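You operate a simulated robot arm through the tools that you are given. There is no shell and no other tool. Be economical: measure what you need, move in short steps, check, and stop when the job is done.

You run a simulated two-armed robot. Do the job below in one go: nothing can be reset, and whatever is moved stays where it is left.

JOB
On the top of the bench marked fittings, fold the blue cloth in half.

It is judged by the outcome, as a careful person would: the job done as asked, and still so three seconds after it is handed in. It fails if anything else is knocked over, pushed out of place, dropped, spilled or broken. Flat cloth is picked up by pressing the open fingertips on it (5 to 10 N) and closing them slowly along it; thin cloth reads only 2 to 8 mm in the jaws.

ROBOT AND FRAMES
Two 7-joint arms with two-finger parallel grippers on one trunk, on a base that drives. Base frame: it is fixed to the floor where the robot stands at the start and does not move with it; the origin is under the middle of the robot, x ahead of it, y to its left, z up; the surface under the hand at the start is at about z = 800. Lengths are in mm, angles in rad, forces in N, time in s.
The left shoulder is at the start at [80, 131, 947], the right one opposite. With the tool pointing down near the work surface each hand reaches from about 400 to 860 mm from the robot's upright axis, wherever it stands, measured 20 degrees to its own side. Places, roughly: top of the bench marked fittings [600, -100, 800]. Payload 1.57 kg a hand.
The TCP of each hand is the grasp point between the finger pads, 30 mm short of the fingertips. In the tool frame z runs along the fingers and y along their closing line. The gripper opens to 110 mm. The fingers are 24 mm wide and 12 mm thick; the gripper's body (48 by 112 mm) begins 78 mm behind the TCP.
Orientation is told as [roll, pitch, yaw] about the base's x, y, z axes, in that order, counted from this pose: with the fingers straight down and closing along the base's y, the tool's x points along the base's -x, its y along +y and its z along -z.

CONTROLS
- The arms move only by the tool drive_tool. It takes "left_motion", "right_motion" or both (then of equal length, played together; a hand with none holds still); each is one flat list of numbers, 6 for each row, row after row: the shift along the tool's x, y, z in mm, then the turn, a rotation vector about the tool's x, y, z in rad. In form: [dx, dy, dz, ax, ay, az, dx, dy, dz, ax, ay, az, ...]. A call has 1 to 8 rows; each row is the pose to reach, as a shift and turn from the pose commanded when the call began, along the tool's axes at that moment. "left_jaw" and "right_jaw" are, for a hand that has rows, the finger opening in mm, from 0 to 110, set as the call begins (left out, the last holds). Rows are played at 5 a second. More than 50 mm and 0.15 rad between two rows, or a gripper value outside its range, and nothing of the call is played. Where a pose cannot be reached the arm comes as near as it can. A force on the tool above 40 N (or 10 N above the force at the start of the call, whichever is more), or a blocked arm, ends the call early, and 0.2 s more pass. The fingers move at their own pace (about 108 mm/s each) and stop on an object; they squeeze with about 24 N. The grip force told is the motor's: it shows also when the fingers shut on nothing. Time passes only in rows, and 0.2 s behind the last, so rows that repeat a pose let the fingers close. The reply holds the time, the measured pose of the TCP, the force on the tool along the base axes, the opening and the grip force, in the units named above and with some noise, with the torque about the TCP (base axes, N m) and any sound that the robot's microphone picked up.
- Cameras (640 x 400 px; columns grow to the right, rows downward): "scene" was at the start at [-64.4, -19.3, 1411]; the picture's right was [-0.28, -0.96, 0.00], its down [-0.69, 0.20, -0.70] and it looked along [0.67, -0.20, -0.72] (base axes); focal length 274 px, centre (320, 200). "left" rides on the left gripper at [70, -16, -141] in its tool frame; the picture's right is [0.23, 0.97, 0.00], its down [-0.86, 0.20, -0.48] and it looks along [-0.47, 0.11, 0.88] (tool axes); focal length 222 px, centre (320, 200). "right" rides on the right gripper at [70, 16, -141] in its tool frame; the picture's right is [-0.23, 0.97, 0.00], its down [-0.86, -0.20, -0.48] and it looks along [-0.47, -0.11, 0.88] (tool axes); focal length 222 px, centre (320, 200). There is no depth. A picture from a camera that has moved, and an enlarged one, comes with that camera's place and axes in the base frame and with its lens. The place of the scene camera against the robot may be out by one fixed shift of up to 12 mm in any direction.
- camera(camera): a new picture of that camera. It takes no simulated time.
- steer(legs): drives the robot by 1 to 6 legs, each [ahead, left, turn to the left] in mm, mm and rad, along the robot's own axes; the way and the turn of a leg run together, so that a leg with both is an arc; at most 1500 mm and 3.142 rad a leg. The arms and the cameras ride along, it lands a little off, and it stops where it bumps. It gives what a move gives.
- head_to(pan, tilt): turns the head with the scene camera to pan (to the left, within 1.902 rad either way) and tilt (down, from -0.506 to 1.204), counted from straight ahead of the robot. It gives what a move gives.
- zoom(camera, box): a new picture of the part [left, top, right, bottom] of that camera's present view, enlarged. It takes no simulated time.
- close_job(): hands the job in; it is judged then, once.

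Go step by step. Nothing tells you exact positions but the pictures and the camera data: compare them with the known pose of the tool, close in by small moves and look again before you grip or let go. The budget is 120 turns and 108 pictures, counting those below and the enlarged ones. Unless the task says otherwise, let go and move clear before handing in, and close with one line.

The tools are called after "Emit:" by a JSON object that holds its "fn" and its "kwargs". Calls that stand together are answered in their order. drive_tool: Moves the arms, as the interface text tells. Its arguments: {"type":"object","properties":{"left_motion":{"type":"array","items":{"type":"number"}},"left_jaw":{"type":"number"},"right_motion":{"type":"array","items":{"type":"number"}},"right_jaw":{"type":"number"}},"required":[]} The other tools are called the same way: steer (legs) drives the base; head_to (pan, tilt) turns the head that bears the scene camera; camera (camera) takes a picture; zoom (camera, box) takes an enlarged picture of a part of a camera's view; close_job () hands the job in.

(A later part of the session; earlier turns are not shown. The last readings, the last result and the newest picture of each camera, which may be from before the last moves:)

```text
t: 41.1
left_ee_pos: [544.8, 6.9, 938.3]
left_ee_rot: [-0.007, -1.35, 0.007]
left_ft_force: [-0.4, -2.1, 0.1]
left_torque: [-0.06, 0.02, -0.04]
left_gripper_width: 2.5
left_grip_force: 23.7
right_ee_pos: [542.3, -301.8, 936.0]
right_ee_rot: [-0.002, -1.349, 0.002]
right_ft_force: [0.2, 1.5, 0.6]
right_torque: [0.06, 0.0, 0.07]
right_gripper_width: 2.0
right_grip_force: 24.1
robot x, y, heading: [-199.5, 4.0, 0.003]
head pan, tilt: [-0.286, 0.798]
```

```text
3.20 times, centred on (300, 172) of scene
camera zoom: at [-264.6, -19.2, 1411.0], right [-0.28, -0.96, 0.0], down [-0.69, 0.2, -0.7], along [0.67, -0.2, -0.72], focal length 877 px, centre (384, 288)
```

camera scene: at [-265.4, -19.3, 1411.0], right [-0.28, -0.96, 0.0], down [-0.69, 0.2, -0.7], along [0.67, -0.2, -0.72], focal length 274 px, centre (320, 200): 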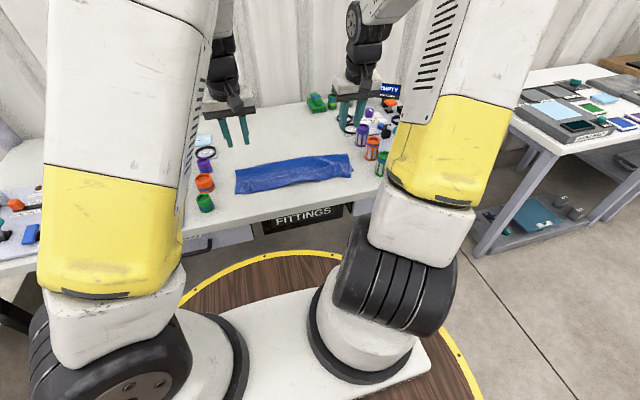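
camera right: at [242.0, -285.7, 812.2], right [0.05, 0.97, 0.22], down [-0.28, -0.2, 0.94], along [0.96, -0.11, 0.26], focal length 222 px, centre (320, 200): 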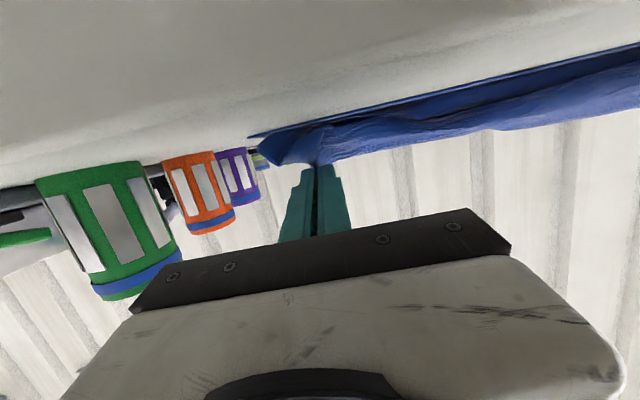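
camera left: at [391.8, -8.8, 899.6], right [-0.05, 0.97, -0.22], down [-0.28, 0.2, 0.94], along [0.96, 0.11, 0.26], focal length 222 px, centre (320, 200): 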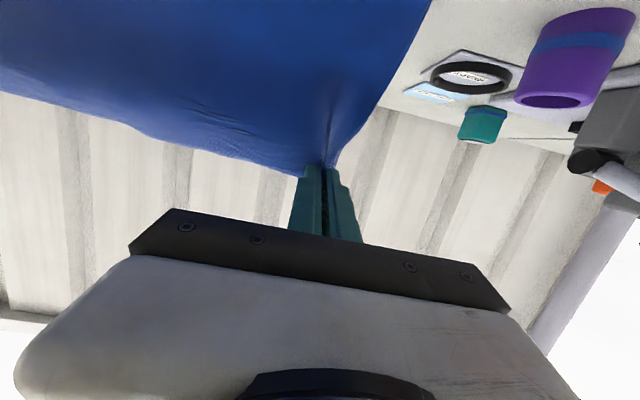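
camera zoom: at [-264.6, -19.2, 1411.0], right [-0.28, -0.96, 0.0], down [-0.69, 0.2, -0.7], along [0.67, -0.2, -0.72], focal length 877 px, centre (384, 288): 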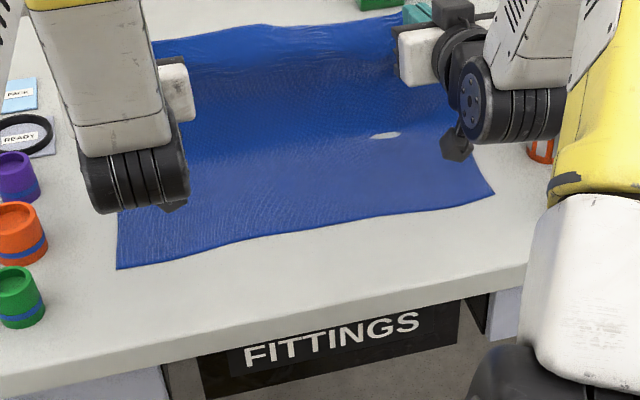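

The sheet is unrolled and the bottom half lies flat. Now I arc back along a taut radius about x≈546.

Emit:
{"fn": "drive_tool", "kwargs": {"left_motion": [3.3, 0, -23.9, 0, 0, 0, 20.9, 0, -65.5, 0, 0, 0, 43, 0, -91.3, 0, 0, 0, 71, 0, -110.7, 0, 0, 0, 97, 0, -121.3, 0, 0, 0, 121.4, 0, -125.5, 0, 0, 0, 121.4, 0, -125.5, 0, 0, 0], "right_motion": [3.3, 0, -23.9, 0, 0, 0, 20.9, 0, -65.5, 0, 0, 0, 43, 0, -91.3, 0, 0, 0, 71, 0, -110.7, 0, 0, 0, 97, 0, -121.3, 0, 0, 0, 121.4, 0, -125.5, 0, 0, 0, 121.4, 0, -125.5, 0, 0, 0]}}

Emit:
{"fn": "zoom", "kwargs": {"camera": "left", "box": [160, 80, 400, 230]}}

Emit:
{"fn": "zoom", "kwargs": {"camera": "scene", "box": [200, 110, 400, 235]}}

```text
t: 42.7
left_ee_pos: [394.9, 6.3, 846.2]
left_ee_rot: [-0.01, -1.349, 0.007]
left_ft_force: [-0.2, -3.0, -0.8]
left_torque: [-0.01, -0.01, -0.07]
left_gripper_width: 2.7
left_grip_force: 23.7
right_ee_pos: [393.9, -301.5, 846.2]
right_ee_rot: [-0.005, -1.35, 0.003]
right_ft_force: [0.5, 2.0, 1.2]
right_torque: [0.02, 0.01, 0.03]
right_gripper_width: 1.9
right_grip_force: 23.5
robot x, y, heading: [-199.8, -1.7, -0.001]
head pan, tilt: [-0.286, 0.798]
```

```text
2.67 times, centred on (280, 155) of left
camera zoom: at [242.4, -9.7, 808.0], right [-0.05, 0.97, -0.22], down [-0.28, 0.2, 0.94], along [0.96, 0.11, 0.26], focal length 592 px, centre (427, 320)
```

zoom: 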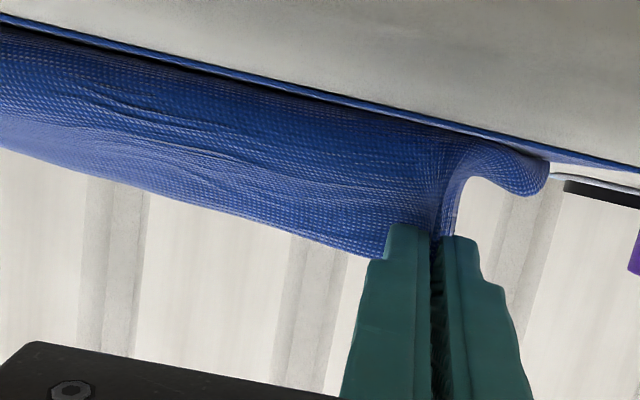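

```text
3.20 times, centred on (300, 172) of scene
camera zoom: at [-264.6, -19.1, 1411.0], right [-0.28, -0.96, 0.0], down [-0.69, 0.2, -0.7], along [0.67, -0.2, -0.72], focal length 877 px, centre (384, 288)
```

zoom: 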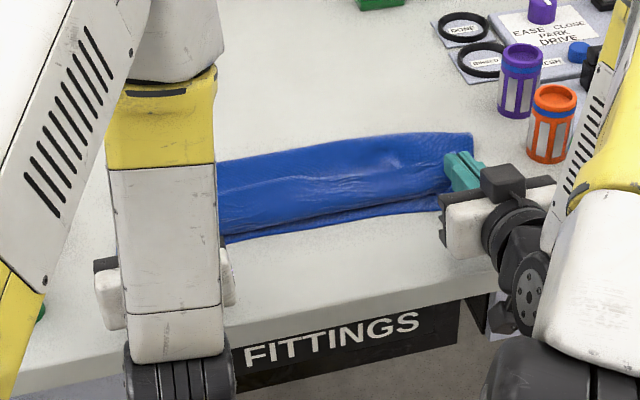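

The fold came out at ~522 because my arc was a bit too taut and peeled the bottom layer. I lift back over once more and will return on a slacker, smaller arc.

Emit:
{"fn": "drive_tool", "kwargs": {"left_motion": [-26.6, 0, 4.3, 0, 0, 0, -46, 0, 13.2, 0, 0, 0, -67.1, 0, 25, 0, 0, 0, -97.3, 0, 59.1, 0, 0, 0, -114.8, 0, 100.3, 0, 0, 0, -118, 0, 137.6, 0, 0, 0, -118, 0, 137.6, 0, 0, 0], "right_motion": [-26.6, 0, 4.3, 0, 0, 0, -46, 0, 13.2, 0, 0, 0, -67.1, 0, 25, 0, 0, 0, -97.3, 0, 59.1, 0, 0, 0, -114.8, 0, 100.3, 0, 0, 0, -118, 0, 137.6, 0, 0, 0, -118, 0, 137.6, 0, 0, 0]}}

Emit:
{"fn": "zoom", "kwargs": {"camera": "scene", "box": [200, 110, 400, 235]}}

Emit:
{"fn": "camera", "kwargs": {"camera": "right"}}

```text
t: 44.3
left_ee_pos: [555.0, 7.9, 930.1]
left_ee_rot: [-0.005, -1.349, 0.006]
left_ft_force: [-0.3, -1.1, -0.1]
left_torque: [-0.02, 0.02, -0.09]
left_gripper_width: 2.6
left_grip_force: 24.1
right_ee_pos: [553.6, -300.7, 930.9]
right_ee_rot: [-0.002, -1.35, -0.001]
right_ft_force: [0.4, 1.9, 0.6]
right_torque: [0.07, 0.03, 0.03]
right_gripper_width: 1.8
right_grip_force: 23.4
robot x, y, heading: [-198.2, 1.9, -0.002]
head pan, tilt: [-0.286, 0.798]
```

```text
3.20 times, centred on (300, 172) of scene
camera zoom: at [-264.6, -19.2, 1411.0], right [-0.28, -0.96, 0.0], down [-0.69, 0.2, -0.7], along [0.67, -0.2, -0.72], focal length 877 px, centre (384, 288)
```

zoom: 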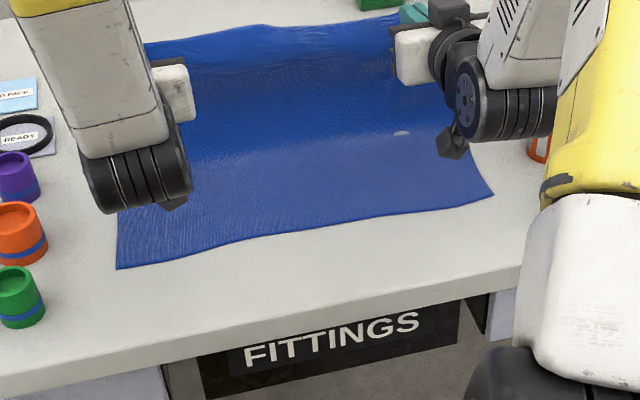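

```text
38 pictures are left
camera right: at [399.7, -285.2, 893.6], right [0.05, 0.97, 0.22], down [-0.28, -0.2, 0.94], along [0.96, -0.11, 0.26], focal length 222 px, centre (320, 200)
```

right: 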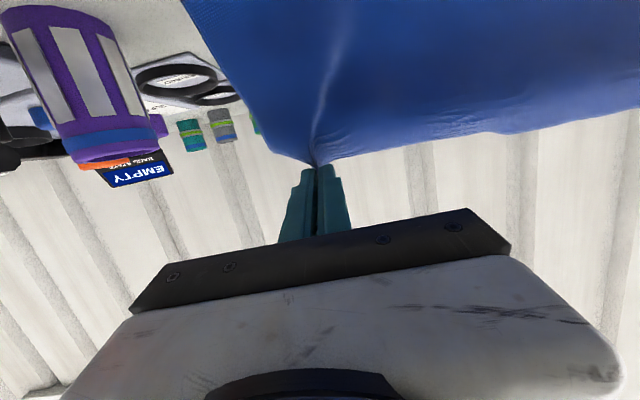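

Now the slacker return arc.

Emit:
{"fn": "drive_tool", "kwargs": {"left_motion": [23.4, 0, -15.2, 0, 0, 0, 41.9, 0, -52.1, 0, 0, 0, 59.4, 0, -84.1, 0, 0, 0, 82.5, 0, -109.6, 0, 0, 0, 100, 0, -122, 0, 0, 0, 113.4, 0, -128.3, 0, 0, 0, 113.4, 0, -128.3, 0, 0, 0], "right_motion": [23.4, 0, -15.2, 0, 0, 0, 41.9, 0, -52.1, 0, 0, 0, 59.4, 0, -84.1, 0, 0, 0, 82.5, 0, -109.6, 0, 0, 0, 100, 0, -122, 0, 0, 0, 113.4, 0, -128.3, 0, 0, 0, 113.4, 0, -128.3, 0, 0, 0]}}

Emit:
{"fn": "zoom", "kwargs": {"camera": "left", "box": [160, 80, 400, 230]}}

Emit:
{"fn": "zoom", "kwargs": {"camera": "scene", "box": [220, 130, 380, 230]}}

```text
t: 45.9
left_ee_pos: [406.2, 7.7, 848.3]
left_ee_rot: [-0.01, -1.351, 0.006]
left_ft_force: [0.4, -2.1, -0.1]
left_torque: [-0.01, -0.02, -0.03]
left_gripper_width: 2.6
left_grip_force: 23.7
right_ee_pos: [403.4, -303.3, 848.2]
right_ee_rot: [-0.006, -1.348, 0.005]
right_ft_force: [0.9, 0.8, 1.5]
right_torque: [0.03, -0.06, 0.06]
right_gripper_width: 1.7
right_grip_force: 23.6
robot x, y, heading: [-200.9, -4.4, 0.0]
head pan, tilt: [-0.286, 0.798]
```

```text
2.67 times, centred on (280, 155) of left
camera zoom: at [252.8, -9.7, 809.9], right [-0.05, 0.97, -0.22], down [-0.28, 0.2, 0.94], along [0.96, 0.11, 0.26], focal length 592 px, centre (427, 320)
```

zoom: 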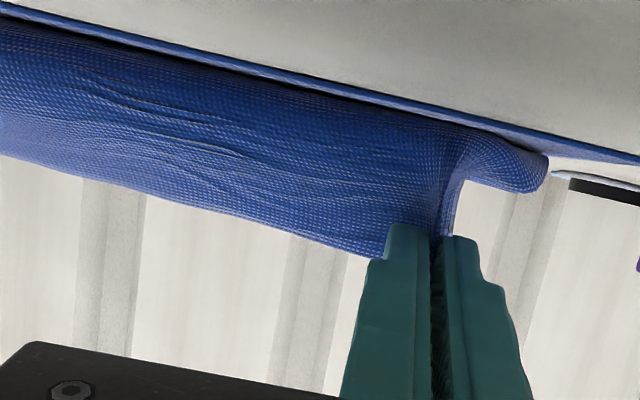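

```text
4.00 times, centred on (300, 180) of scene
camera zoom: at [-264.5, -19.1, 1411.0], right [-0.28, -0.96, 0.0], down [-0.69, 0.2, -0.7], along [0.67, -0.2, -0.72], focal length 1096 px, centre (400, 280)
```

zoom: 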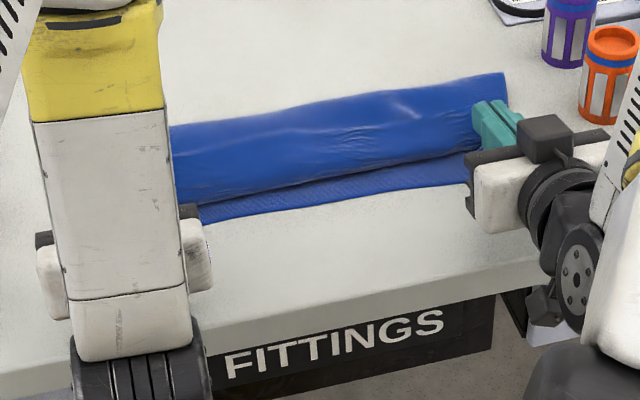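

The slack now stands as a ~40 mm upright flap near x≈430. I lift a little, shift it inward, then lean it toward the near edge so it falls the right way on release.

Emit:
{"fn": "drive_tool", "kwargs": {"left_motion": [-16.3, 0, 8.6, 0, 0, 0, -32.8, 0, 18.3, 0, 0, 0, -12.2, 0, 17.8, 0, 0, 0, 2.8, 0, 5.8, 0, 0, 0, 10.5, 0, -5.8, 0, 0, 0, 16, 0, -11.8, 0, 0, 0, 16, 0, -11.8, 0, 0, 0], "right_motion": [-16.3, 0, 8.6, 0, 0, 0, -32.8, 0, 18.3, 0, 0, 0, -12.2, 0, 17.8, 0, 0, 0, 2.8, 0, 5.8, 0, 0, 0, 10.5, 0, -5.8, 0, 0, 0, 16, 0, -11.8, 0, 0, 0, 16, 0, -11.8, 0, 0, 0]}}

Emit:
{"fn": "zoom", "kwargs": {"camera": "left", "box": [160, 80, 400, 230]}}

Emit:
{"fn": "zoom", "kwargs": {"camera": "scene", "box": [220, 130, 380, 230]}}

```text
t: 47.5
left_ee_pos: [389.9, 6.1, 835.7]
left_ee_rot: [-0.008, -1.351, 0.008]
left_ft_force: [-0.1, -2.1, 0.4]
left_torque: [-0.06, -0.01, -0.06]
left_gripper_width: 2.7
left_grip_force: 23.6
right_ee_pos: [387.9, -302.0, 835.1]
right_ee_rot: [-0.002, -1.35, 0.004]
right_ft_force: [0.9, 2.2, 2.6]
right_torque: [0.08, -0.06, 0.04]
right_gripper_width: 1.8
right_grip_force: 23.6
robot x, y, heading: [-202.1, -0.8, 0.0]
head pan, tilt: [-0.286, 0.798]
```

```text
2.67 times, centred on (280, 155) of left
camera zoom: at [237.7, -9.5, 797.1], right [-0.05, 0.97, -0.22], down [-0.28, 0.2, 0.94], along [0.96, 0.11, 0.26], focal length 592 px, centre (427, 320)
```

zoom: 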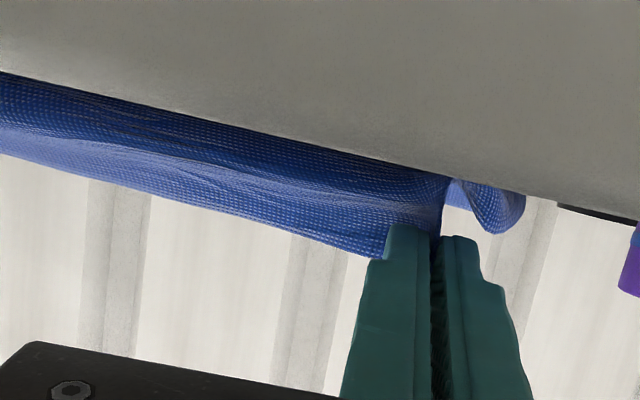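

```text
4.00 times, centred on (300, 180) of scene
camera zoom: at [-264.5, -19.1, 1411.0], right [-0.28, -0.96, 0.0], down [-0.69, 0.2, -0.7], along [0.67, -0.2, -0.72], focal length 1096 px, centre (400, 280)
```

zoom: 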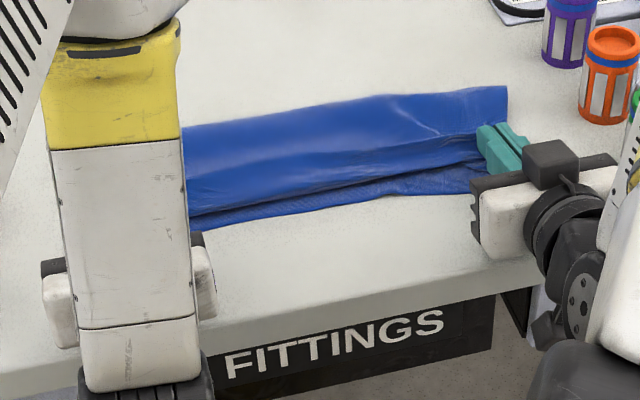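

The flap leans toward the near edge now. I release gently and back straight out.

Emit:
{"fn": "drive_tool", "kwargs": {"left_motion": [0, 0, 0, 0, 0, 0, 0, 0, 0, 0, 0, 0, 0, 0, 0, 0, 0, 0], "right_motion": [0, 0, 0, 0, 0, 0, 0, 0, 0, 0, 0, 0, 0, 0, 0, 0, 0, 0], "left_jaw": 26, "right_jaw": 26}}

Emit:
{"fn": "drive_tool", "kwargs": {"left_motion": [0, 0, -20, 0, 0, 0, 0, 0, -50, 0, 0, 0, -20, 0, -85, 0, 0, 0, -60, 0, -110, 0, 0, 0, -60, 0, -110, 0, 0, 0], "right_motion": [0, 0, -20, 0, 0, 0, 0, 0, -50, 0, 0, 0, -20, 0, -85, 0, 0, 0, -60, 0, -110, 0, 0, 0, -60, 0, -110, 0, 0, 0]}}

Emit:
{"fn": "camera", "kwargs": {"camera": "scene"}}

Emit:
{"fn": "zoom", "kwargs": {"camera": "scene", "box": [220, 130, 380, 230]}}

```text
t: 48.3
left_ee_pos: [390.3, 6.9, 835.2]
left_ee_rot: [-0.008, -1.348, 0.007]
left_ft_force: [0.5, 0.1, 0.4]
left_torque: [0.0, 0.01, -0.03]
left_gripper_width: 25.9
left_grip_force: 0.2
right_ee_pos: [388.2, -303.2, 835.8]
right_ee_rot: [-0.004, -1.347, 0.004]
right_ft_force: [-0.3, 0.6, -0.4]
right_torque: [-0.03, -0.02, 0.0]
right_gripper_width: 26.0
right_grip_force: 0.1
robot x, y, heading: [-202.8, -1.5, 0.003]
head pan, tilt: [-0.286, 0.798]
```

```text
t: 49.5
left_ee_pos: [313.1, -8.6, 904.3]
left_ee_rot: [-0.004, -1.346, 0.001]
left_ft_force: [0.2, 0.7, 0.5]
left_torque: [0.03, -0.02, 0.03]
left_gripper_width: 26.0
left_grip_force: 0.0
left hand out of reach, approached as far as the arm can: row 4, 5
right_ee_pos: [312.0, -318.0, 906.0]
right_ee_rot: [-0.003, -1.348, 0.005]
right_ft_force: [0.2, -0.4, 0.5]
right_torque: [0.01, -0.02, 0.0]
right_gripper_width: 25.8
right_grip_force: 0.1
right hand out of reach, approached as far as the arm can: row 4, 5
robot x, y, heading: [-198.5, -4.5, -0.001]
head pan, tilt: [-0.286, 0.798]
```

```text
33 pictures are left
camera scene: at [-264.5, -19.2, 1411.0], right [-0.28, -0.96, 0.0], down [-0.69, 0.2, -0.7], along [0.67, -0.2, -0.72], focal length 274 px, centre (320, 200)
```

scene: 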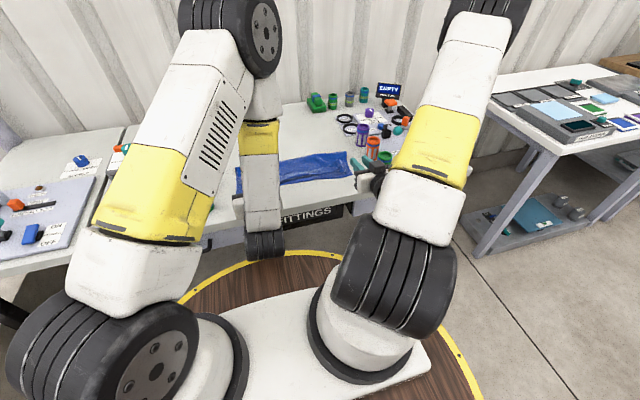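

```text
4.00 times, centred on (300, 180) of scene
camera zoom: at [-264.5, -19.2, 1411.0], right [-0.28, -0.96, 0.0], down [-0.69, 0.2, -0.7], along [0.67, -0.2, -0.72], focal length 1096 px, centre (400, 280)
```

zoom: 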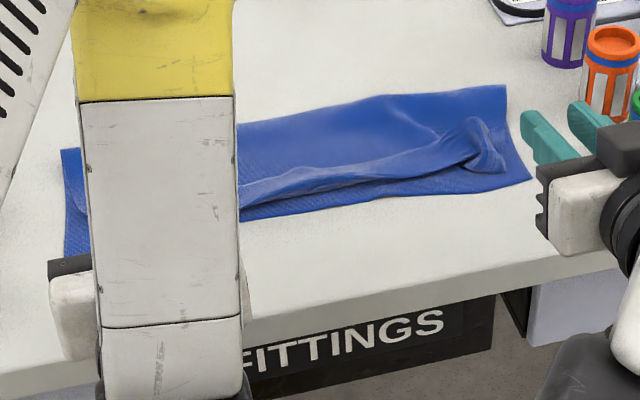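

The hem flopped back inward again, as a narrower strip. I raise the hands upright to look and then brush it over.

Emit:
{"fn": "drive_tool", "kwargs": {"left_motion": [-16, 2, 3, 0, 0.14, 0, -32, 4, 6, 0, 0.28, 0, -48, 6, 10, 0, 0.42, 0, -64, 8, 14, 0, 0.56, 0, -80, 10, 18, 0, 0.7, 0, -96, 12, 22, 0, 0.84, 0, -108, 14, 26, 0, 0.98, 0, -114, 15, 28.7, 0, 1.12, 0], "right_motion": [-16, 2, 3, 0, 0.14, 0, -32, 4, 6, 0, 0.28, 0, -48, 6, 10, 0, 0.42, 0, -64, 8, 14, 0, 0.56, 0, -80, 10, 18, 0, 0.7, 0, -96, 12, 22, 0, 0.84, 0, -108, 14, 26, 0, 0.98, 0, -114, 18, 28.7, 0, 1.12, 0]}}

Emit:
{"fn": "zoom", "kwargs": {"camera": "left", "box": [60, 30, 380, 230]}}

Emit:
{"fn": "zoom", "kwargs": {"camera": "right", "box": [270, 40, 590, 240]}}

```text
t: 51.3
left_ee_pos: [366.0, 6.1, 1010.9]
left_ee_rot: [-0.004, -0.232, -0.001]
left_ft_force: [-0.8, -0.8, 0.6]
left_torque: [0.0, -0.02, -0.02]
left_gripper_width: 26.0
left_grip_force: 0.0
left hand out of reach, approached as far as the arm can: row 1, 2, 6
right_ee_pos: [365.2, -300.4, 1010.3]
right_ee_rot: [0.0, -0.228, 0.001]
right_ft_force: [-0.2, 0.0, 0.1]
right_torque: [0.04, -0.05, 0.0]
right_gripper_width: 25.9
right_grip_force: 0.0
right hand out of reach, approached as far as the arm can: row 1, 2
robot x, y, heading: [-199.3, 0.9, -0.004]
head pan, tilt: [-0.286, 0.798]
```

```text
2.00 times, centred on (220, 130) of left
camera zoom: at [266.4, -10.1, 1131.4], right [-0.22, 0.97, -0.05], down [0.72, 0.2, 0.66], along [0.65, 0.1, -0.75], focal length 444 px, centre (520, 340)
```

zoom: 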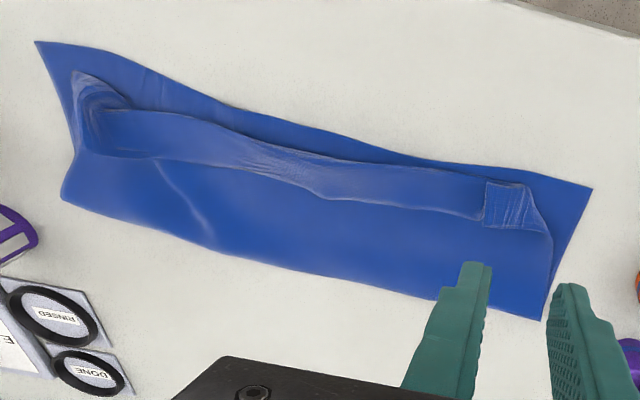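

```text
2.00 times, centred on (430, 140) of right
camera zoom: at [264.2, -284.4, 1132.3], right [0.22, 0.97, 0.05], down [0.72, -0.2, 0.66], along [0.65, -0.11, -0.75], focal length 444 px, centre (100, 320)
```

zoom: 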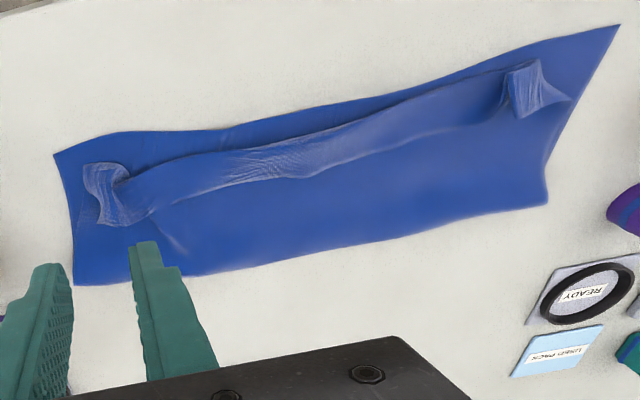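

The fold line is decent (~525) and the hem strip (~40 mm, hem at x≈446) just needs flipping over. I'll open both hands wide, set four fingertips behind the hem, and brush it toward the near edge just above the cloth.

Emit:
{"fn": "drive_tool", "kwargs": {"left_motion": [-20, -10, 38, 0, 0.06, 0, -40, -20, 76, 0, 0.12, 0, -60, -30, 115, 0, 0.18, 0, -79, -41, 153, 0, 0.232, 0, -79, -41, 153, 0, 0.232, 0], "right_motion": [-20, 11, 38, 0, 0.06, 0, -40, 22, 76, 0, 0.12, 0, -60, 33, 115, 0, 0.18, 0, -80.4, 45.4, 152.4, 0, 0.228, 0, -80.4, 45.4, 152.4, 0, 0.228, 0], "left_jaw": 110, "right_jaw": 110}}

Emit:
{"fn": "camera", "kwargs": {"camera": "left"}}

Emit:
{"fn": "camera", "kwargs": {"camera": "right"}}

```text
t: 52.5
left_ee_pos: [479.6, -34.0, 878.9]
left_ee_rot: [0.0, 0.004, 0.002]
left_ft_force: [-0.4, -0.4, -0.9]
left_torque: [-0.03, -0.01, 0.0]
left_gripper_width: 110.3
left_grip_force: 0.1
right_ee_pos: [478.1, -253.6, 880.0]
right_ee_rot: [-0.002, -0.002, 0.0]
right_ft_force: [0.3, -0.1, 0.8]
right_torque: [0.0, -0.02, 0.02]
right_gripper_width: 110.1
right_grip_force: 0.2
robot x, y, heading: [-202.6, 2.5, -0.003]
head pan, tilt: [-0.286, 0.798]
```

```text
29 pictures are left
camera left: at [410.3, -49.8, 1019.3], right [-0.23, 0.97, 0.0], down [0.86, 0.2, 0.48], along [0.46, 0.11, -0.88], focal length 222 px, centre (320, 200)
```

left: 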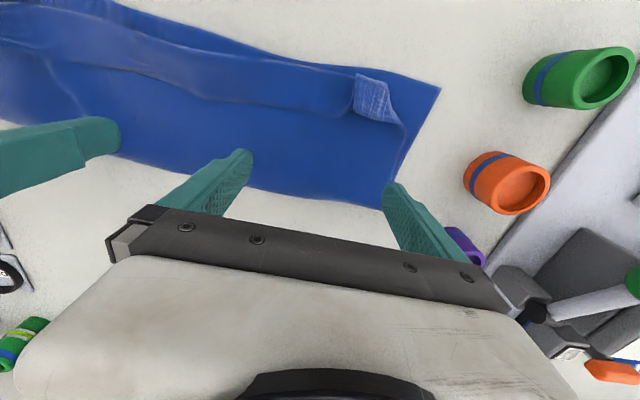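

```text
28 pictures are left
camera right: at [408.1, -237.5, 1020.9], right [0.23, 0.97, 0.0], down [0.85, -0.2, 0.48], along [0.47, -0.11, -0.88], focal length 222 px, centre (320, 200)
```

right: 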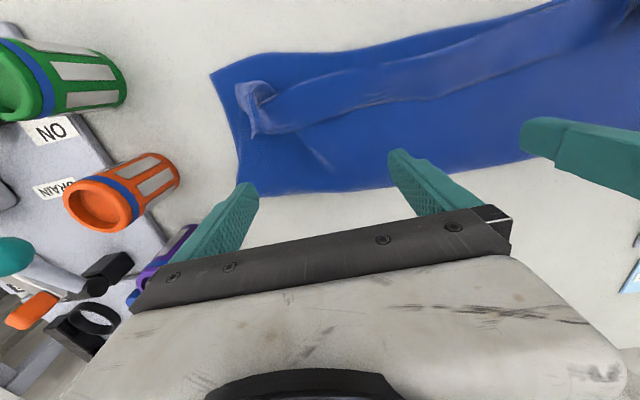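

The fingertips line up behind the hem. I lower them to just above the top layer and sweep slowly toward −x.

Emit:
{"fn": "drive_tool", "kwargs": {"left_motion": [0, 0, 25, 0, 0, 0, 0, 0, 40, 0, 0, 0, 0, 0, 43, 0, 0, 0, 15, 0, 43, 0, 0, 0, 30, 0, 43, 0, 0, 0, 42, 0, 43, 0, 0, 0, 54, 0, 43, 0, 0, 0], "right_motion": [0, 0, 25, 0, 0, 0, 0, 0, 40, 0, 0, 0, 0, 0, 44, 0, 0, 0, 15, 0, 44, 0, 0, 0, 30, 0, 44, 0, 0, 0, 42, 0, 44, 0, 0, 0, 54, 0, 44, 0, 0, 0]}}

Emit:
{"fn": "camera", "kwargs": {"camera": "left"}}

Emit:
{"fn": "camera", "kwargs": {"camera": "right"}}

```text
t: 54.1
left_ee_pos: [426.0, -33.4, 836.9]
left_ee_rot: [-0.001, 0.002, 0.0]
left_ft_force: [0.2, 0.7, 0.0]
left_torque: [-0.03, -0.01, 0.02]
left_gripper_width: 110.1
left_grip_force: 0.0
right_ee_pos: [424.8, -253.6, 835.4]
right_ee_rot: [-0.002, 0.0, 0.001]
right_ft_force: [-0.2, -0.7, -0.4]
right_torque: [-0.03, 0.02, 0.02]
right_gripper_width: 110.2
right_grip_force: 0.0
robot x, y, heading: [-197.2, 1.0, 0.001]
head pan, tilt: [-0.286, 0.798]
```

```text
27 pictures are left
camera left: at [356.3, -51.0, 976.9], right [-0.23, 0.97, 0.0], down [0.86, 0.2, 0.48], along [0.46, 0.11, -0.88], focal length 222 px, centre (320, 200)
```

left: 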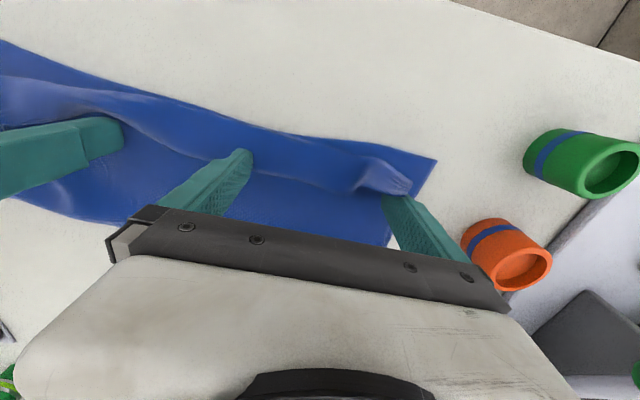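

```text
26 pictures are left
camera right: at [354.5, -238.5, 976.5], right [0.23, 0.97, 0.0], down [0.85, -0.2, 0.48], along [0.47, -0.11, -0.88], focal length 222 px, centre (320, 200)
```

right: 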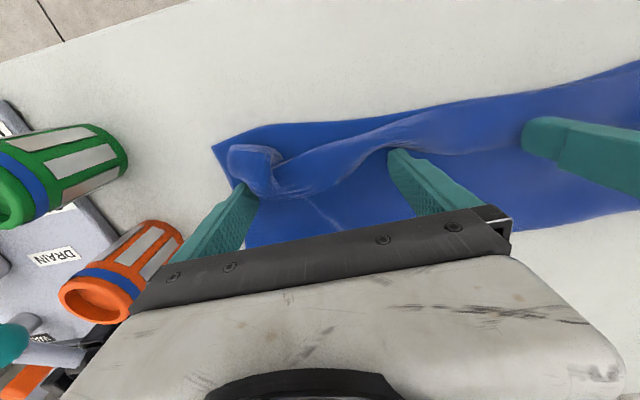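

The hem is being pushed over. I continue the sweep.

Emit:
{"fn": "drive_tool", "kwargs": {"left_motion": [10, 0, 0, 0, 0, 0, 20, 0, 0, 0, 0, 0, 30, 0, 0, 0, 0, 0, 40, 0, 0, 0, 0, 0, 50, 0, 0, 0, 0, 0, 60, 0, 0, 0, 0, 0], "right_motion": [10, 0, 0, 0, 0, 0, 20, 0, 0, 0, 0, 0, 30, 0, 0, 0, 0, 0, 40, 0, 0, 0, 0, 0, 50, 0, 0, 0, 0, 0, 60, 0, 0, 0, 0, 0]}}

Emit:
{"fn": "camera", "kwargs": {"camera": "left"}}

Emit:
{"fn": "camera", "kwargs": {"camera": "right"}}

```text
t: 55.5
left_ee_pos: [364.9, -34.6, 835.2]
left_ee_rot: [-0.002, 0.003, 0.0]
left_ft_force: [0.3, 0.7, -0.1]
left_torque: [0.0, 0.0, -0.03]
left_gripper_width: 110.2
left_grip_force: 0.1
right_ee_pos: [365.6, -254.6, 835.2]
right_ee_rot: [0.001, -0.002, 0.0]
right_ft_force: [0.8, 0.0, 0.5]
right_torque: [0.0, 0.01, -0.04]
right_gripper_width: 110.0
right_grip_force: 0.0
robot x, y, heading: [-198.5, 2.9, 0.001]
head pan, tilt: [-0.286, 0.798]
```

```text
25 pictures are left
camera left: at [296.5, -51.2, 976.8], right [-0.23, 0.97, 0.0], down [0.86, 0.2, 0.48], along [0.46, 0.11, -0.88], focal length 222 px, centre (320, 200)
```

left: 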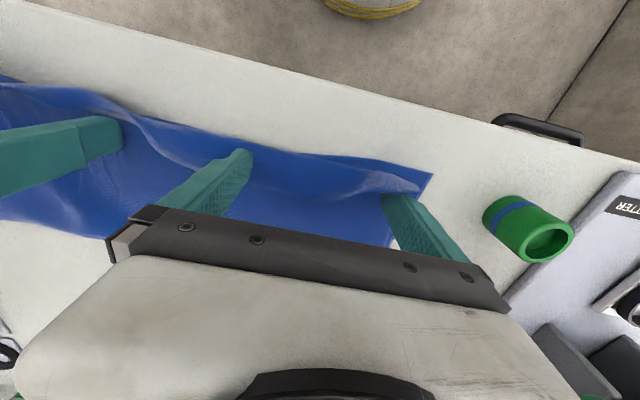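

```text
24 pictures are left
camera right: at [294.2, -238.7, 976.9], right [0.23, 0.97, 0.0], down [0.85, -0.2, 0.48], along [0.47, -0.11, -0.88], focal length 222 px, centre (320, 200)
```

right: 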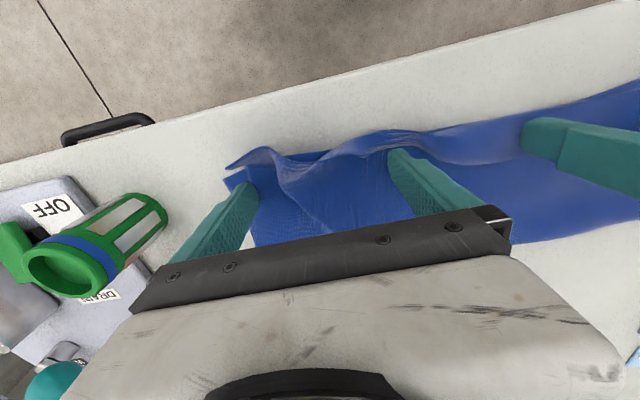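

The sweep carried the whole cloth along somewhat, since it slides easily. I lift clear and look at the state.

Emit:
{"fn": "drive_tool", "kwargs": {"left_motion": [0, 0, -40, 0, 0, 0, 10, 0, -80, 0, 0, 0, 20, 0, -120, 0, 0, 0, 30, 0, -160, 0, 0, 0, 30, 0, -160, 0, 0, 0], "right_motion": [0, 0, -40, 0, 0, 0, 10, 0, -80, 0, 0, 0, 20, 0, -120, 0, 0, 0, 30, 0, -160, 0, 0, 0, 30, 0, -160, 0, 0, 0]}}

Emit:
{"fn": "camera", "kwargs": {"camera": "left"}}

Emit:
{"fn": "camera", "kwargs": {"camera": "right"}}

```text
t: 56.7
left_ee_pos: [334.1, -34.1, 998.4]
left_ee_rot: [-0.002, 0.002, -0.001]
left_ft_force: [0.6, 0.3, -0.5]
left_torque: [0.0, 0.0, -0.02]
left_gripper_width: 109.8
left_grip_force: 0.0
right_ee_pos: [335.0, -254.7, 996.5]
right_ee_rot: [-0.001, -0.002, 0.0]
right_ft_force: [0.5, 0.1, -0.1]
right_torque: [-0.02, 0.0, -0.03]
right_gripper_width: 110.4
right_grip_force: 0.1
robot x, y, heading: [-200.9, 1.0, -0.004]
head pan, tilt: [-0.286, 0.798]
```

```text
23 pictures are left
camera left: at [265.6, -50.6, 1137.8], right [-0.23, 0.97, 0.0], down [0.86, 0.2, 0.48], along [0.46, 0.11, -0.88], focal length 222 px, centre (320, 200)
```

left: 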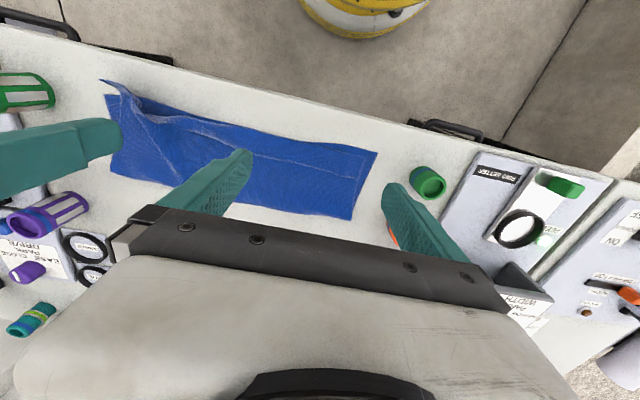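

```text
22 pictures are left
camera right: at [264.1, -238.4, 1137.9], right [0.23, 0.97, 0.0], down [0.85, -0.2, 0.48], along [0.47, -0.11, -0.88], focal length 222 px, centre (320, 200)
```

right: 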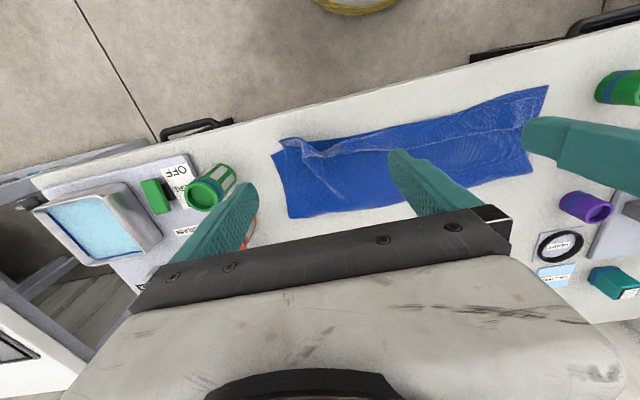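

Emit:
{"fn": "zoom", "kwargs": {"camera": "left", "box": [90, 60, 400, 240]}}

Emit:
{"fn": "zoom", "kwargs": {"camera": "right", "box": [260, 70, 560, 240]}}

```text
2.06 times, centred on (245, 150) of left
camera zoom: at [265.6, -50.6, 1137.8], right [-0.23, 0.97, 0.0], down [0.86, 0.2, 0.48], along [0.46, 0.11, -0.88], focal length 459 px, centre (475, 303)
```

zoom: 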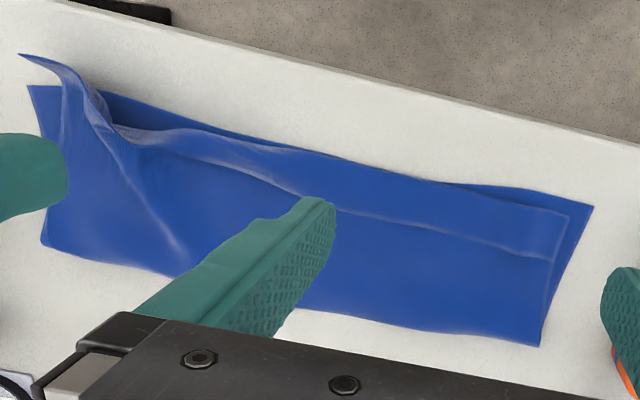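

```text
2.13 times, centred on (410, 155) of right
camera zoom: at [264.1, -238.4, 1137.9], right [0.23, 0.97, 0.0], down [0.85, -0.2, 0.48], along [0.47, -0.11, -0.88], focal length 474 px, centre (128, 296)
```

zoom: 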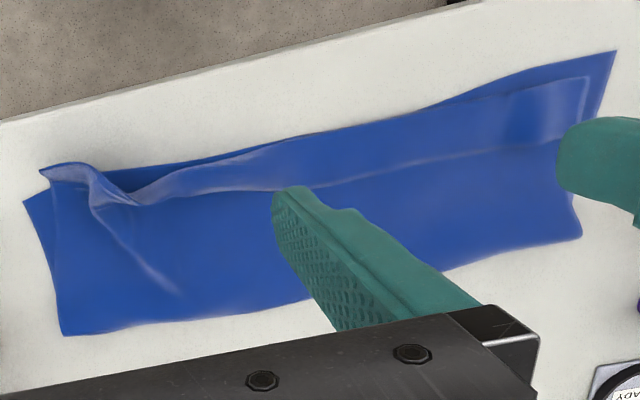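

The right end of the hem has flipped properly, but the left and middle strip (hem at x≈388) is still turned back, because the cloth slid along. I'll anchor the cloth with the right hand's closed tips and brush the left part with the left hand.

Emit:
{"fn": "drive_tool", "kwargs": {"left_motion": [-19, 1, 38, 0, 0, 0, -38, 2, 76, 0, 0, 0, -57, 3, 114, 0, 0, 0, -76, 4, 148, 0, 0, 0, -76, 4, 150, 0, 0, 0], "right_motion": [-23, 13, 38, 0, 0, 0, -46, 27, 76, 0, 0, 0, -70, 40, 114, 0, 0, 0, -95, 54.7, 152, 0, 0, 0, -95, 54.7, 158, 0, 0, 0], "right_jaw": 0}}

Emit:
{"fn": "drive_tool", "kwargs": {"right_motion": [0, 0, 3, 0, 0, 0, 0, 0, 5, 0, 0, 0, 0, 0, 6.2, 0, 0, 0, 0, 0, 6.2, 0, 0, 0]}}

```text
t: 57.9
left_ee_pos: [411.1, -30.7, 846.1]
left_ee_rot: [-0.001, 0.001, 0.0]
left_ft_force: [-0.9, 0.2, -0.1]
left_torque: [0.01, 0.0, 0.02]
left_gripper_width: 110.2
left_grip_force: 0.2
right_ee_pos: [430.4, -200.2, 837.2]
right_ee_rot: [0.0, -0.002, -0.001]
right_ft_force: [0.6, -0.5, -0.2]
right_torque: [0.01, 0.0, -0.01]
right_gripper_width: 0.0
right_grip_force: 20.8
robot x, y, heading: [-196.0, 0.7, 0.004]
head pan, tilt: [-0.286, 0.798]
```

```text
t: 58.9
left_ee_pos: [410.7, -30.4, 846.4]
left_ee_rot: [-0.002, 0.002, 0.0]
left_ft_force: [-1.0, 0.4, -0.2]
left_torque: [-0.03, -0.01, 0.03]
left_gripper_width: 110.0
left_grip_force: 0.1
right_ee_pos: [430.8, -200.5, 831.6]
right_ee_rot: [-0.002, -0.003, 0.0]
right_ft_force: [-3.1, -0.3, 15.0]
right_torque: [0.01, 0.14, -0.01]
right_gripper_width: 0.2
right_grip_force: 21.8
robot x, y, heading: [-200.0, -1.4, -0.0]
head pan, tilt: [-0.286, 0.798]
```

The anchor presses at 15 N. Now the left hand lowers and brushes the hem.

Emit:
{"fn": "drive_tool", "kwargs": {"left_motion": [0, 0, 11, 0, 0, 0, 12, 0, 11.5, 0, 0, 0, 24, 0, 11.5, 0, 0, 0, 36, 0, 11.5, 0, 0, 0, 48, 0, 11.5, 0, 0, 0, 60, 0, 11.5, 0, 0, 0, 72, 0, 11.5, 0, 0, 0]}}

Emit:
{"fn": "camera", "kwargs": {"camera": "left"}}

```text
t: 60.5
left_ee_pos: [338.7, -30.0, 835.9]
left_ee_rot: [-0.002, 0.001, 0.0]
left_ft_force: [-0.4, -0.3, -0.8]
left_torque: [0.01, 0.01, -0.06]
left_gripper_width: 110.3
left_grip_force: 0.2
right_ee_pos: [430.3, -199.3, 831.6]
right_ee_rot: [-0.001, -0.003, 0.001]
right_ft_force: [-0.7, -2.1, 26.5]
right_torque: [-0.05, 0.1, -0.01]
right_gripper_width: 0.3
right_grip_force: 20.8
robot x, y, heading: [-199.2, 3.5, 0.002]
head pan, tilt: [-0.286, 0.798]
```

```text
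19 pictures are left
camera left: at [269.7, -46.4, 975.4], right [-0.23, 0.97, 0.0], down [0.86, 0.2, 0.48], along [0.47, 0.11, -0.88], focal length 222 px, centre (320, 200)
```

left: 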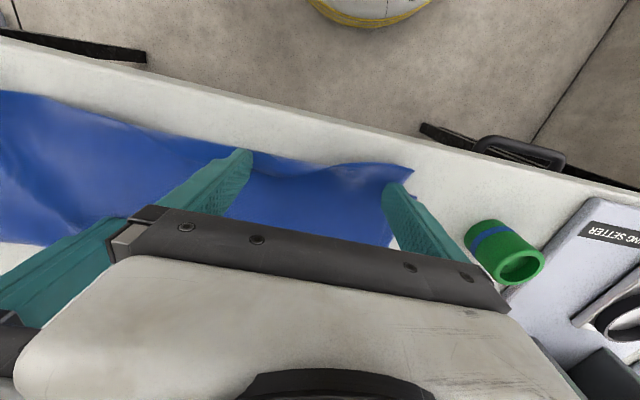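

The left hem corner has gone over to the near side. I sweep a bit further, easing the anchor slightly.

Emit:
{"fn": "drive_tool", "kwargs": {"left_motion": [10, 0, 0, 0, 0, 0, 20, 0, 0, 0, 0, 0, 28, 0, 0, 0, 0, 0, 28, 0, -40, 0, 0, 0, 28, 0, -85, 0, 0, 0, 28, 0, -130, 0, 0, 0], "right_motion": [0, 0, -0.8, 0, 0, 0, 0, 0, -0.8, 0, 0, 0, 0, 0, -0.8, 0, 0, 0, 0, 0, -0.8, 0, 0, 0, 0, 0, -0.8, 0, 0, 0, 0, 0, -0.8, 0, 0, 0]}}

Emit:
{"fn": "camera", "kwargs": {"camera": "left"}}

```text
t: 61.9
left_ee_pos: [309.9, -31.4, 964.8]
left_ee_rot: [-0.002, 0.004, -0.001]
left_ft_force: [-0.3, 0.2, 0.4]
left_torque: [0.0, 0.01, 0.0]
left_gripper_width: 110.0
left_grip_force: 0.0
right_ee_pos: [431.1, -198.9, 831.9]
right_ee_rot: [0.0, -0.002, 0.001]
right_ft_force: [1.2, -1.4, 16.1]
right_torque: [-0.01, 0.01, -0.02]
right_gripper_width: 0.0
right_grip_force: 21.6
robot x, y, heading: [-202.9, -4.9, -0.007]
head pan, tilt: [-0.286, 0.798]
```

```text
18 pictures are left
camera left: at [240.9, -47.1, 1105.6], right [-0.23, 0.97, 0.0], down [0.86, 0.2, 0.48], along [0.46, 0.11, -0.88], focal length 222 px, centre (320, 200)
```

left: 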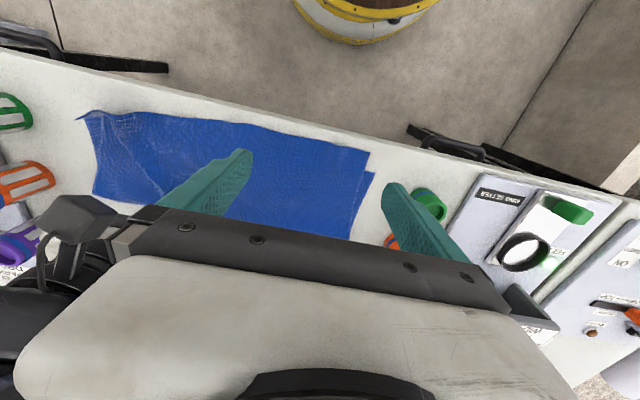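

The strip has flipped out. I zoom to check the layout of both edges.

Emit:
{"fn": "zoom", "kwargs": {"camera": "left", "box": [70, 90, 390, 260]}}

```text
2.00 times, centred on (230, 175) of left
camera zoom: at [240.9, -47.1, 1105.6], right [-0.23, 0.97, 0.0], down [0.86, 0.2, 0.48], along [0.46, 0.11, -0.88], focal length 444 px, centre (500, 250)
```

zoom: 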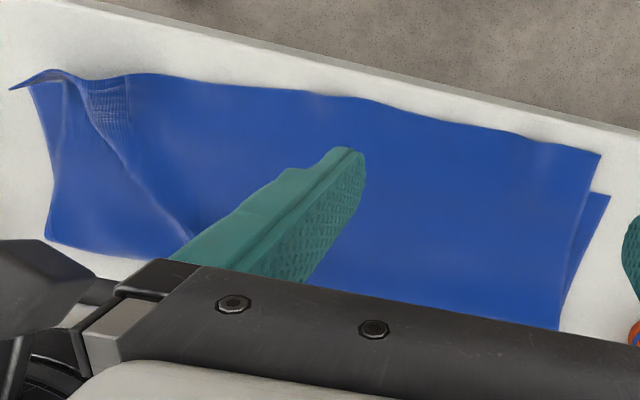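

The whole hem now lies out flat toward me, properly oriented, but overhangs the bottom edge by ~28 mm (hem x≈310 vs bottom edge ≈337; fold ≈465). I'll re-grip the overhanging hem with tools straight down and shift it inward, letting the fold roll out to the true middle.

Emit:
{"fn": "drive_tool", "kwargs": {"left_motion": [0, 10, 10, 0, 0, 0, -5, 20, 25, 0, 0, 0, -10, 30, 55, 0, 0, 0, -14, 36, 90, 0, 0, 0, -14, 36, 120, 0, 0, 0, -14, 36, 125, 0, 0, 0], "right_motion": [0, 0, -40, 0, 0, 0, 20, -20, -60, 0, 0, 0, 45, -45, -60, 0, 0, 0, 70, -70, -60, 0, 0, 0, 86, -91, -45, 0, 0, 0, 86, -91, -12, 0, 0, 0], "left_jaw": 48, "right_jaw": 48}}

Emit:
{"fn": "camera", "kwargs": {"camera": "left"}}

Emit:
{"fn": "camera", "kwargs": {"camera": "right"}}

```text
t: 63.3
left_ee_pos: [324.2, 6.3, 840.3]
left_ee_rot: [-0.002, 0.002, 0.001]
left_ft_force: [-0.7, 0.5, -0.3]
left_torque: [0.03, 0.02, -0.02]
left_gripper_width: 48.1
left_grip_force: 0.0
right_ee_pos: [343.3, -289.7, 843.8]
right_ee_rot: [-0.001, 0.0, 0.0]
right_ft_force: [0.8, 0.2, 0.2]
right_torque: [0.01, -0.04, 0.04]
right_gripper_width: 48.1
right_grip_force: 0.1
robot x, y, heading: [-200.9, 0.7, 0.002]
head pan, tilt: [-0.286, 0.798]
```

```text
16 pictures are left
camera left: at [255.7, -11.1, 980.7], right [-0.23, 0.97, 0.0], down [0.86, 0.2, 0.48], along [0.46, 0.11, -0.88], focal length 222 px, centre (320, 200)
```

left: 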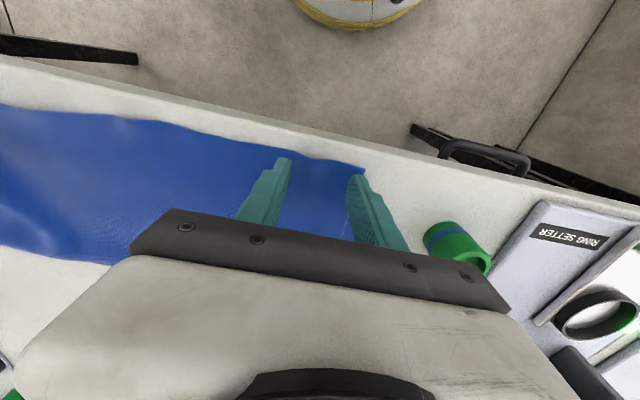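

```text
15 pictures are left
camera right: at [272.9, -274.7, 985.9], right [0.23, 0.97, 0.0], down [0.85, -0.2, 0.48], along [0.47, -0.11, -0.88], focal length 222 px, centre (320, 200)
```

right: 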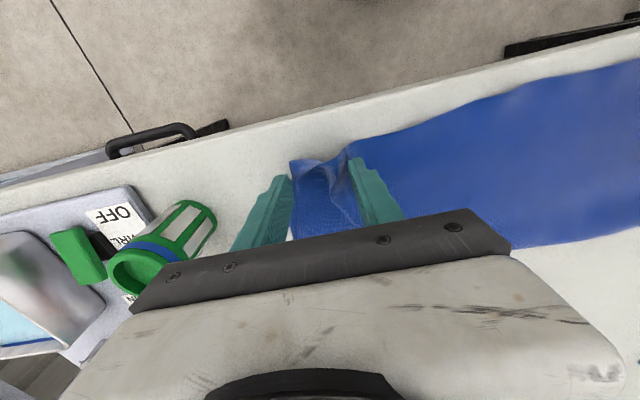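

Left is well placed; the right outer finger is at the cloth's side edge, so I shift it inward 16 mm, left by 4 mm, and press.

Emit:
{"fn": "drive_tool", "kwargs": {"left_motion": [0, -4, 4, 0, 0, 0, 0, -4, 7.5, 0, 0, 0, 0, -4, 8.7, 0, 0, 0, 0, -4, 8.7, 0, 0, 0, 0, -4, 8.7, 0, 0, 0], "right_motion": [0, 16, 2, 0, 0, 0, 0, 16, 9, 0, 0, 0, 0, 16, 11.5, 0, 0, 0, 0, 16, 11.5, 0, 0, 0, 0, 16, 11.5, 0, 0, 0]}}

```text
t: 64.5
left_ee_pos: [324.1, 1.4, 831.6]
left_ee_rot: [-0.001, -0.001, -0.002]
left_ft_force: [0.7, -0.3, 12.1]
left_torque: [0.18, -0.16, -0.01]
left_gripper_width: 47.8
left_grip_force: 0.0
right_ee_pos: [344.2, -274.7, 832.8]
right_ee_rot: [-0.002, 0.0, 0.0]
right_ft_force: [-0.7, 0.1, 4.0]
right_torque: [0.02, 0.0, 0.02]
right_gripper_width: 47.8
right_grip_force: 0.0
robot x, y, heading: [-200.4, 1.0, -0.001]
head pan, tilt: [-0.286, 0.798]
```

Emit:
{"fn": "drive_tool", "kwargs": {"left_motion": [0, 0, -0.2, 0, 0, 0], "right_motion": [0, 0, 0.5, 0, 0, 0], "left_jaw": 42, "right_jaw": 44}}

Emit:
{"fn": "drive_tool", "kwargs": {"left_motion": [0, 0, 0, 0, 0, 0], "right_motion": [0, 0, 0.1, 0, 0, 0], "left_jaw": 36, "right_jaw": 38}}

Emit:
{"fn": "drive_tool", "kwargs": {"left_motion": [0, 0, 0, 0, 0, 0], "right_motion": [0, 0, 0, 0, 0, 0], "left_jaw": 30, "right_jaw": 32}}

Emit:
{"fn": "drive_tool", "kwargs": {"left_motion": [0, 0, 0, 0, 0, 0], "right_motion": [0, 0, 0, 0, 0, 0], "left_jaw": 24, "right_jaw": 26}}

```text
t: 64.9
left_ee_pos: [324.5, 2.4, 832.3]
left_ee_rot: [-0.002, 0.0, 0.0]
left_ft_force: [1.6, 0.4, 11.0]
left_torque: [0.21, -0.15, -0.04]
left_gripper_width: 42.1
left_grip_force: 0.1
right_ee_pos: [344.6, -275.0, 832.5]
right_ee_rot: [-0.002, -0.003, 0.0]
right_ft_force: [-0.9, 0.3, 7.5]
right_torque: [0.01, -0.04, 0.05]
right_gripper_width: 43.3
right_grip_force: 0.1
robot x, y, heading: [-201.9, 2.6, 0.002]
head pan, tilt: [-0.286, 0.798]
```

```text
t: 65.3
left_ee_pos: [323.8, 1.8, 832.1]
left_ee_rot: [-0.002, 0.001, -0.002]
left_ft_force: [0.5, -2.0, 11.0]
left_torque: [0.13, -0.12, -0.01]
left_gripper_width: 33.8
left_grip_force: 0.1
right_ee_pos: [343.1, -273.3, 833.1]
right_ee_rot: [-0.001, -0.002, 0.001]
right_ft_force: [0.9, 2.5, 9.1]
right_torque: [0.02, -0.06, -0.01]
right_gripper_width: 38.2
right_grip_force: 0.1
robot x, y, heading: [-197.5, 1.4, -0.001]
head pan, tilt: [-0.286, 0.798]
```

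```text
t: 65.7
left_ee_pos: [324.1, 2.2, 831.7]
left_ee_rot: [-0.003, 0.002, -0.003]
left_ft_force: [-0.3, -1.1, 13.1]
left_torque: [0.1, -0.14, 0.03]
left_gripper_width: 29.7
left_grip_force: 0.0
right_ee_pos: [343.0, -274.5, 832.2]
right_ee_rot: [-0.001, -0.003, 0.0]
right_ft_force: [0.7, 0.5, 10.3]
right_torque: [-0.01, -0.12, 0.0]
right_gripper_width: 29.9
right_grip_force: 0.0
robot x, y, heading: [-198.2, -2.8, -0.002]
head pan, tilt: [-0.286, 0.798]
```

```text
t: 66.1
left_ee_pos: [324.4, 1.0, 831.7]
left_ee_rot: [-0.003, 0.001, 0.0]
left_ft_force: [0.0, -4.3, 10.9]
left_torque: [0.0, -0.14, -0.03]
left_gripper_width: 24.1
left_grip_force: 0.3
right_ee_pos: [345.0, -273.4, 832.5]
right_ee_rot: [0.0, -0.001, -0.001]
right_ft_force: [-0.2, 2.2, 13.3]
right_torque: [0.09, -0.1, 0.05]
right_gripper_width: 26.0
right_grip_force: 0.0
robot x, y, heading: [-199.9, 3.5, 0.0]
head pan, tilt: [-0.286, 0.798]
```

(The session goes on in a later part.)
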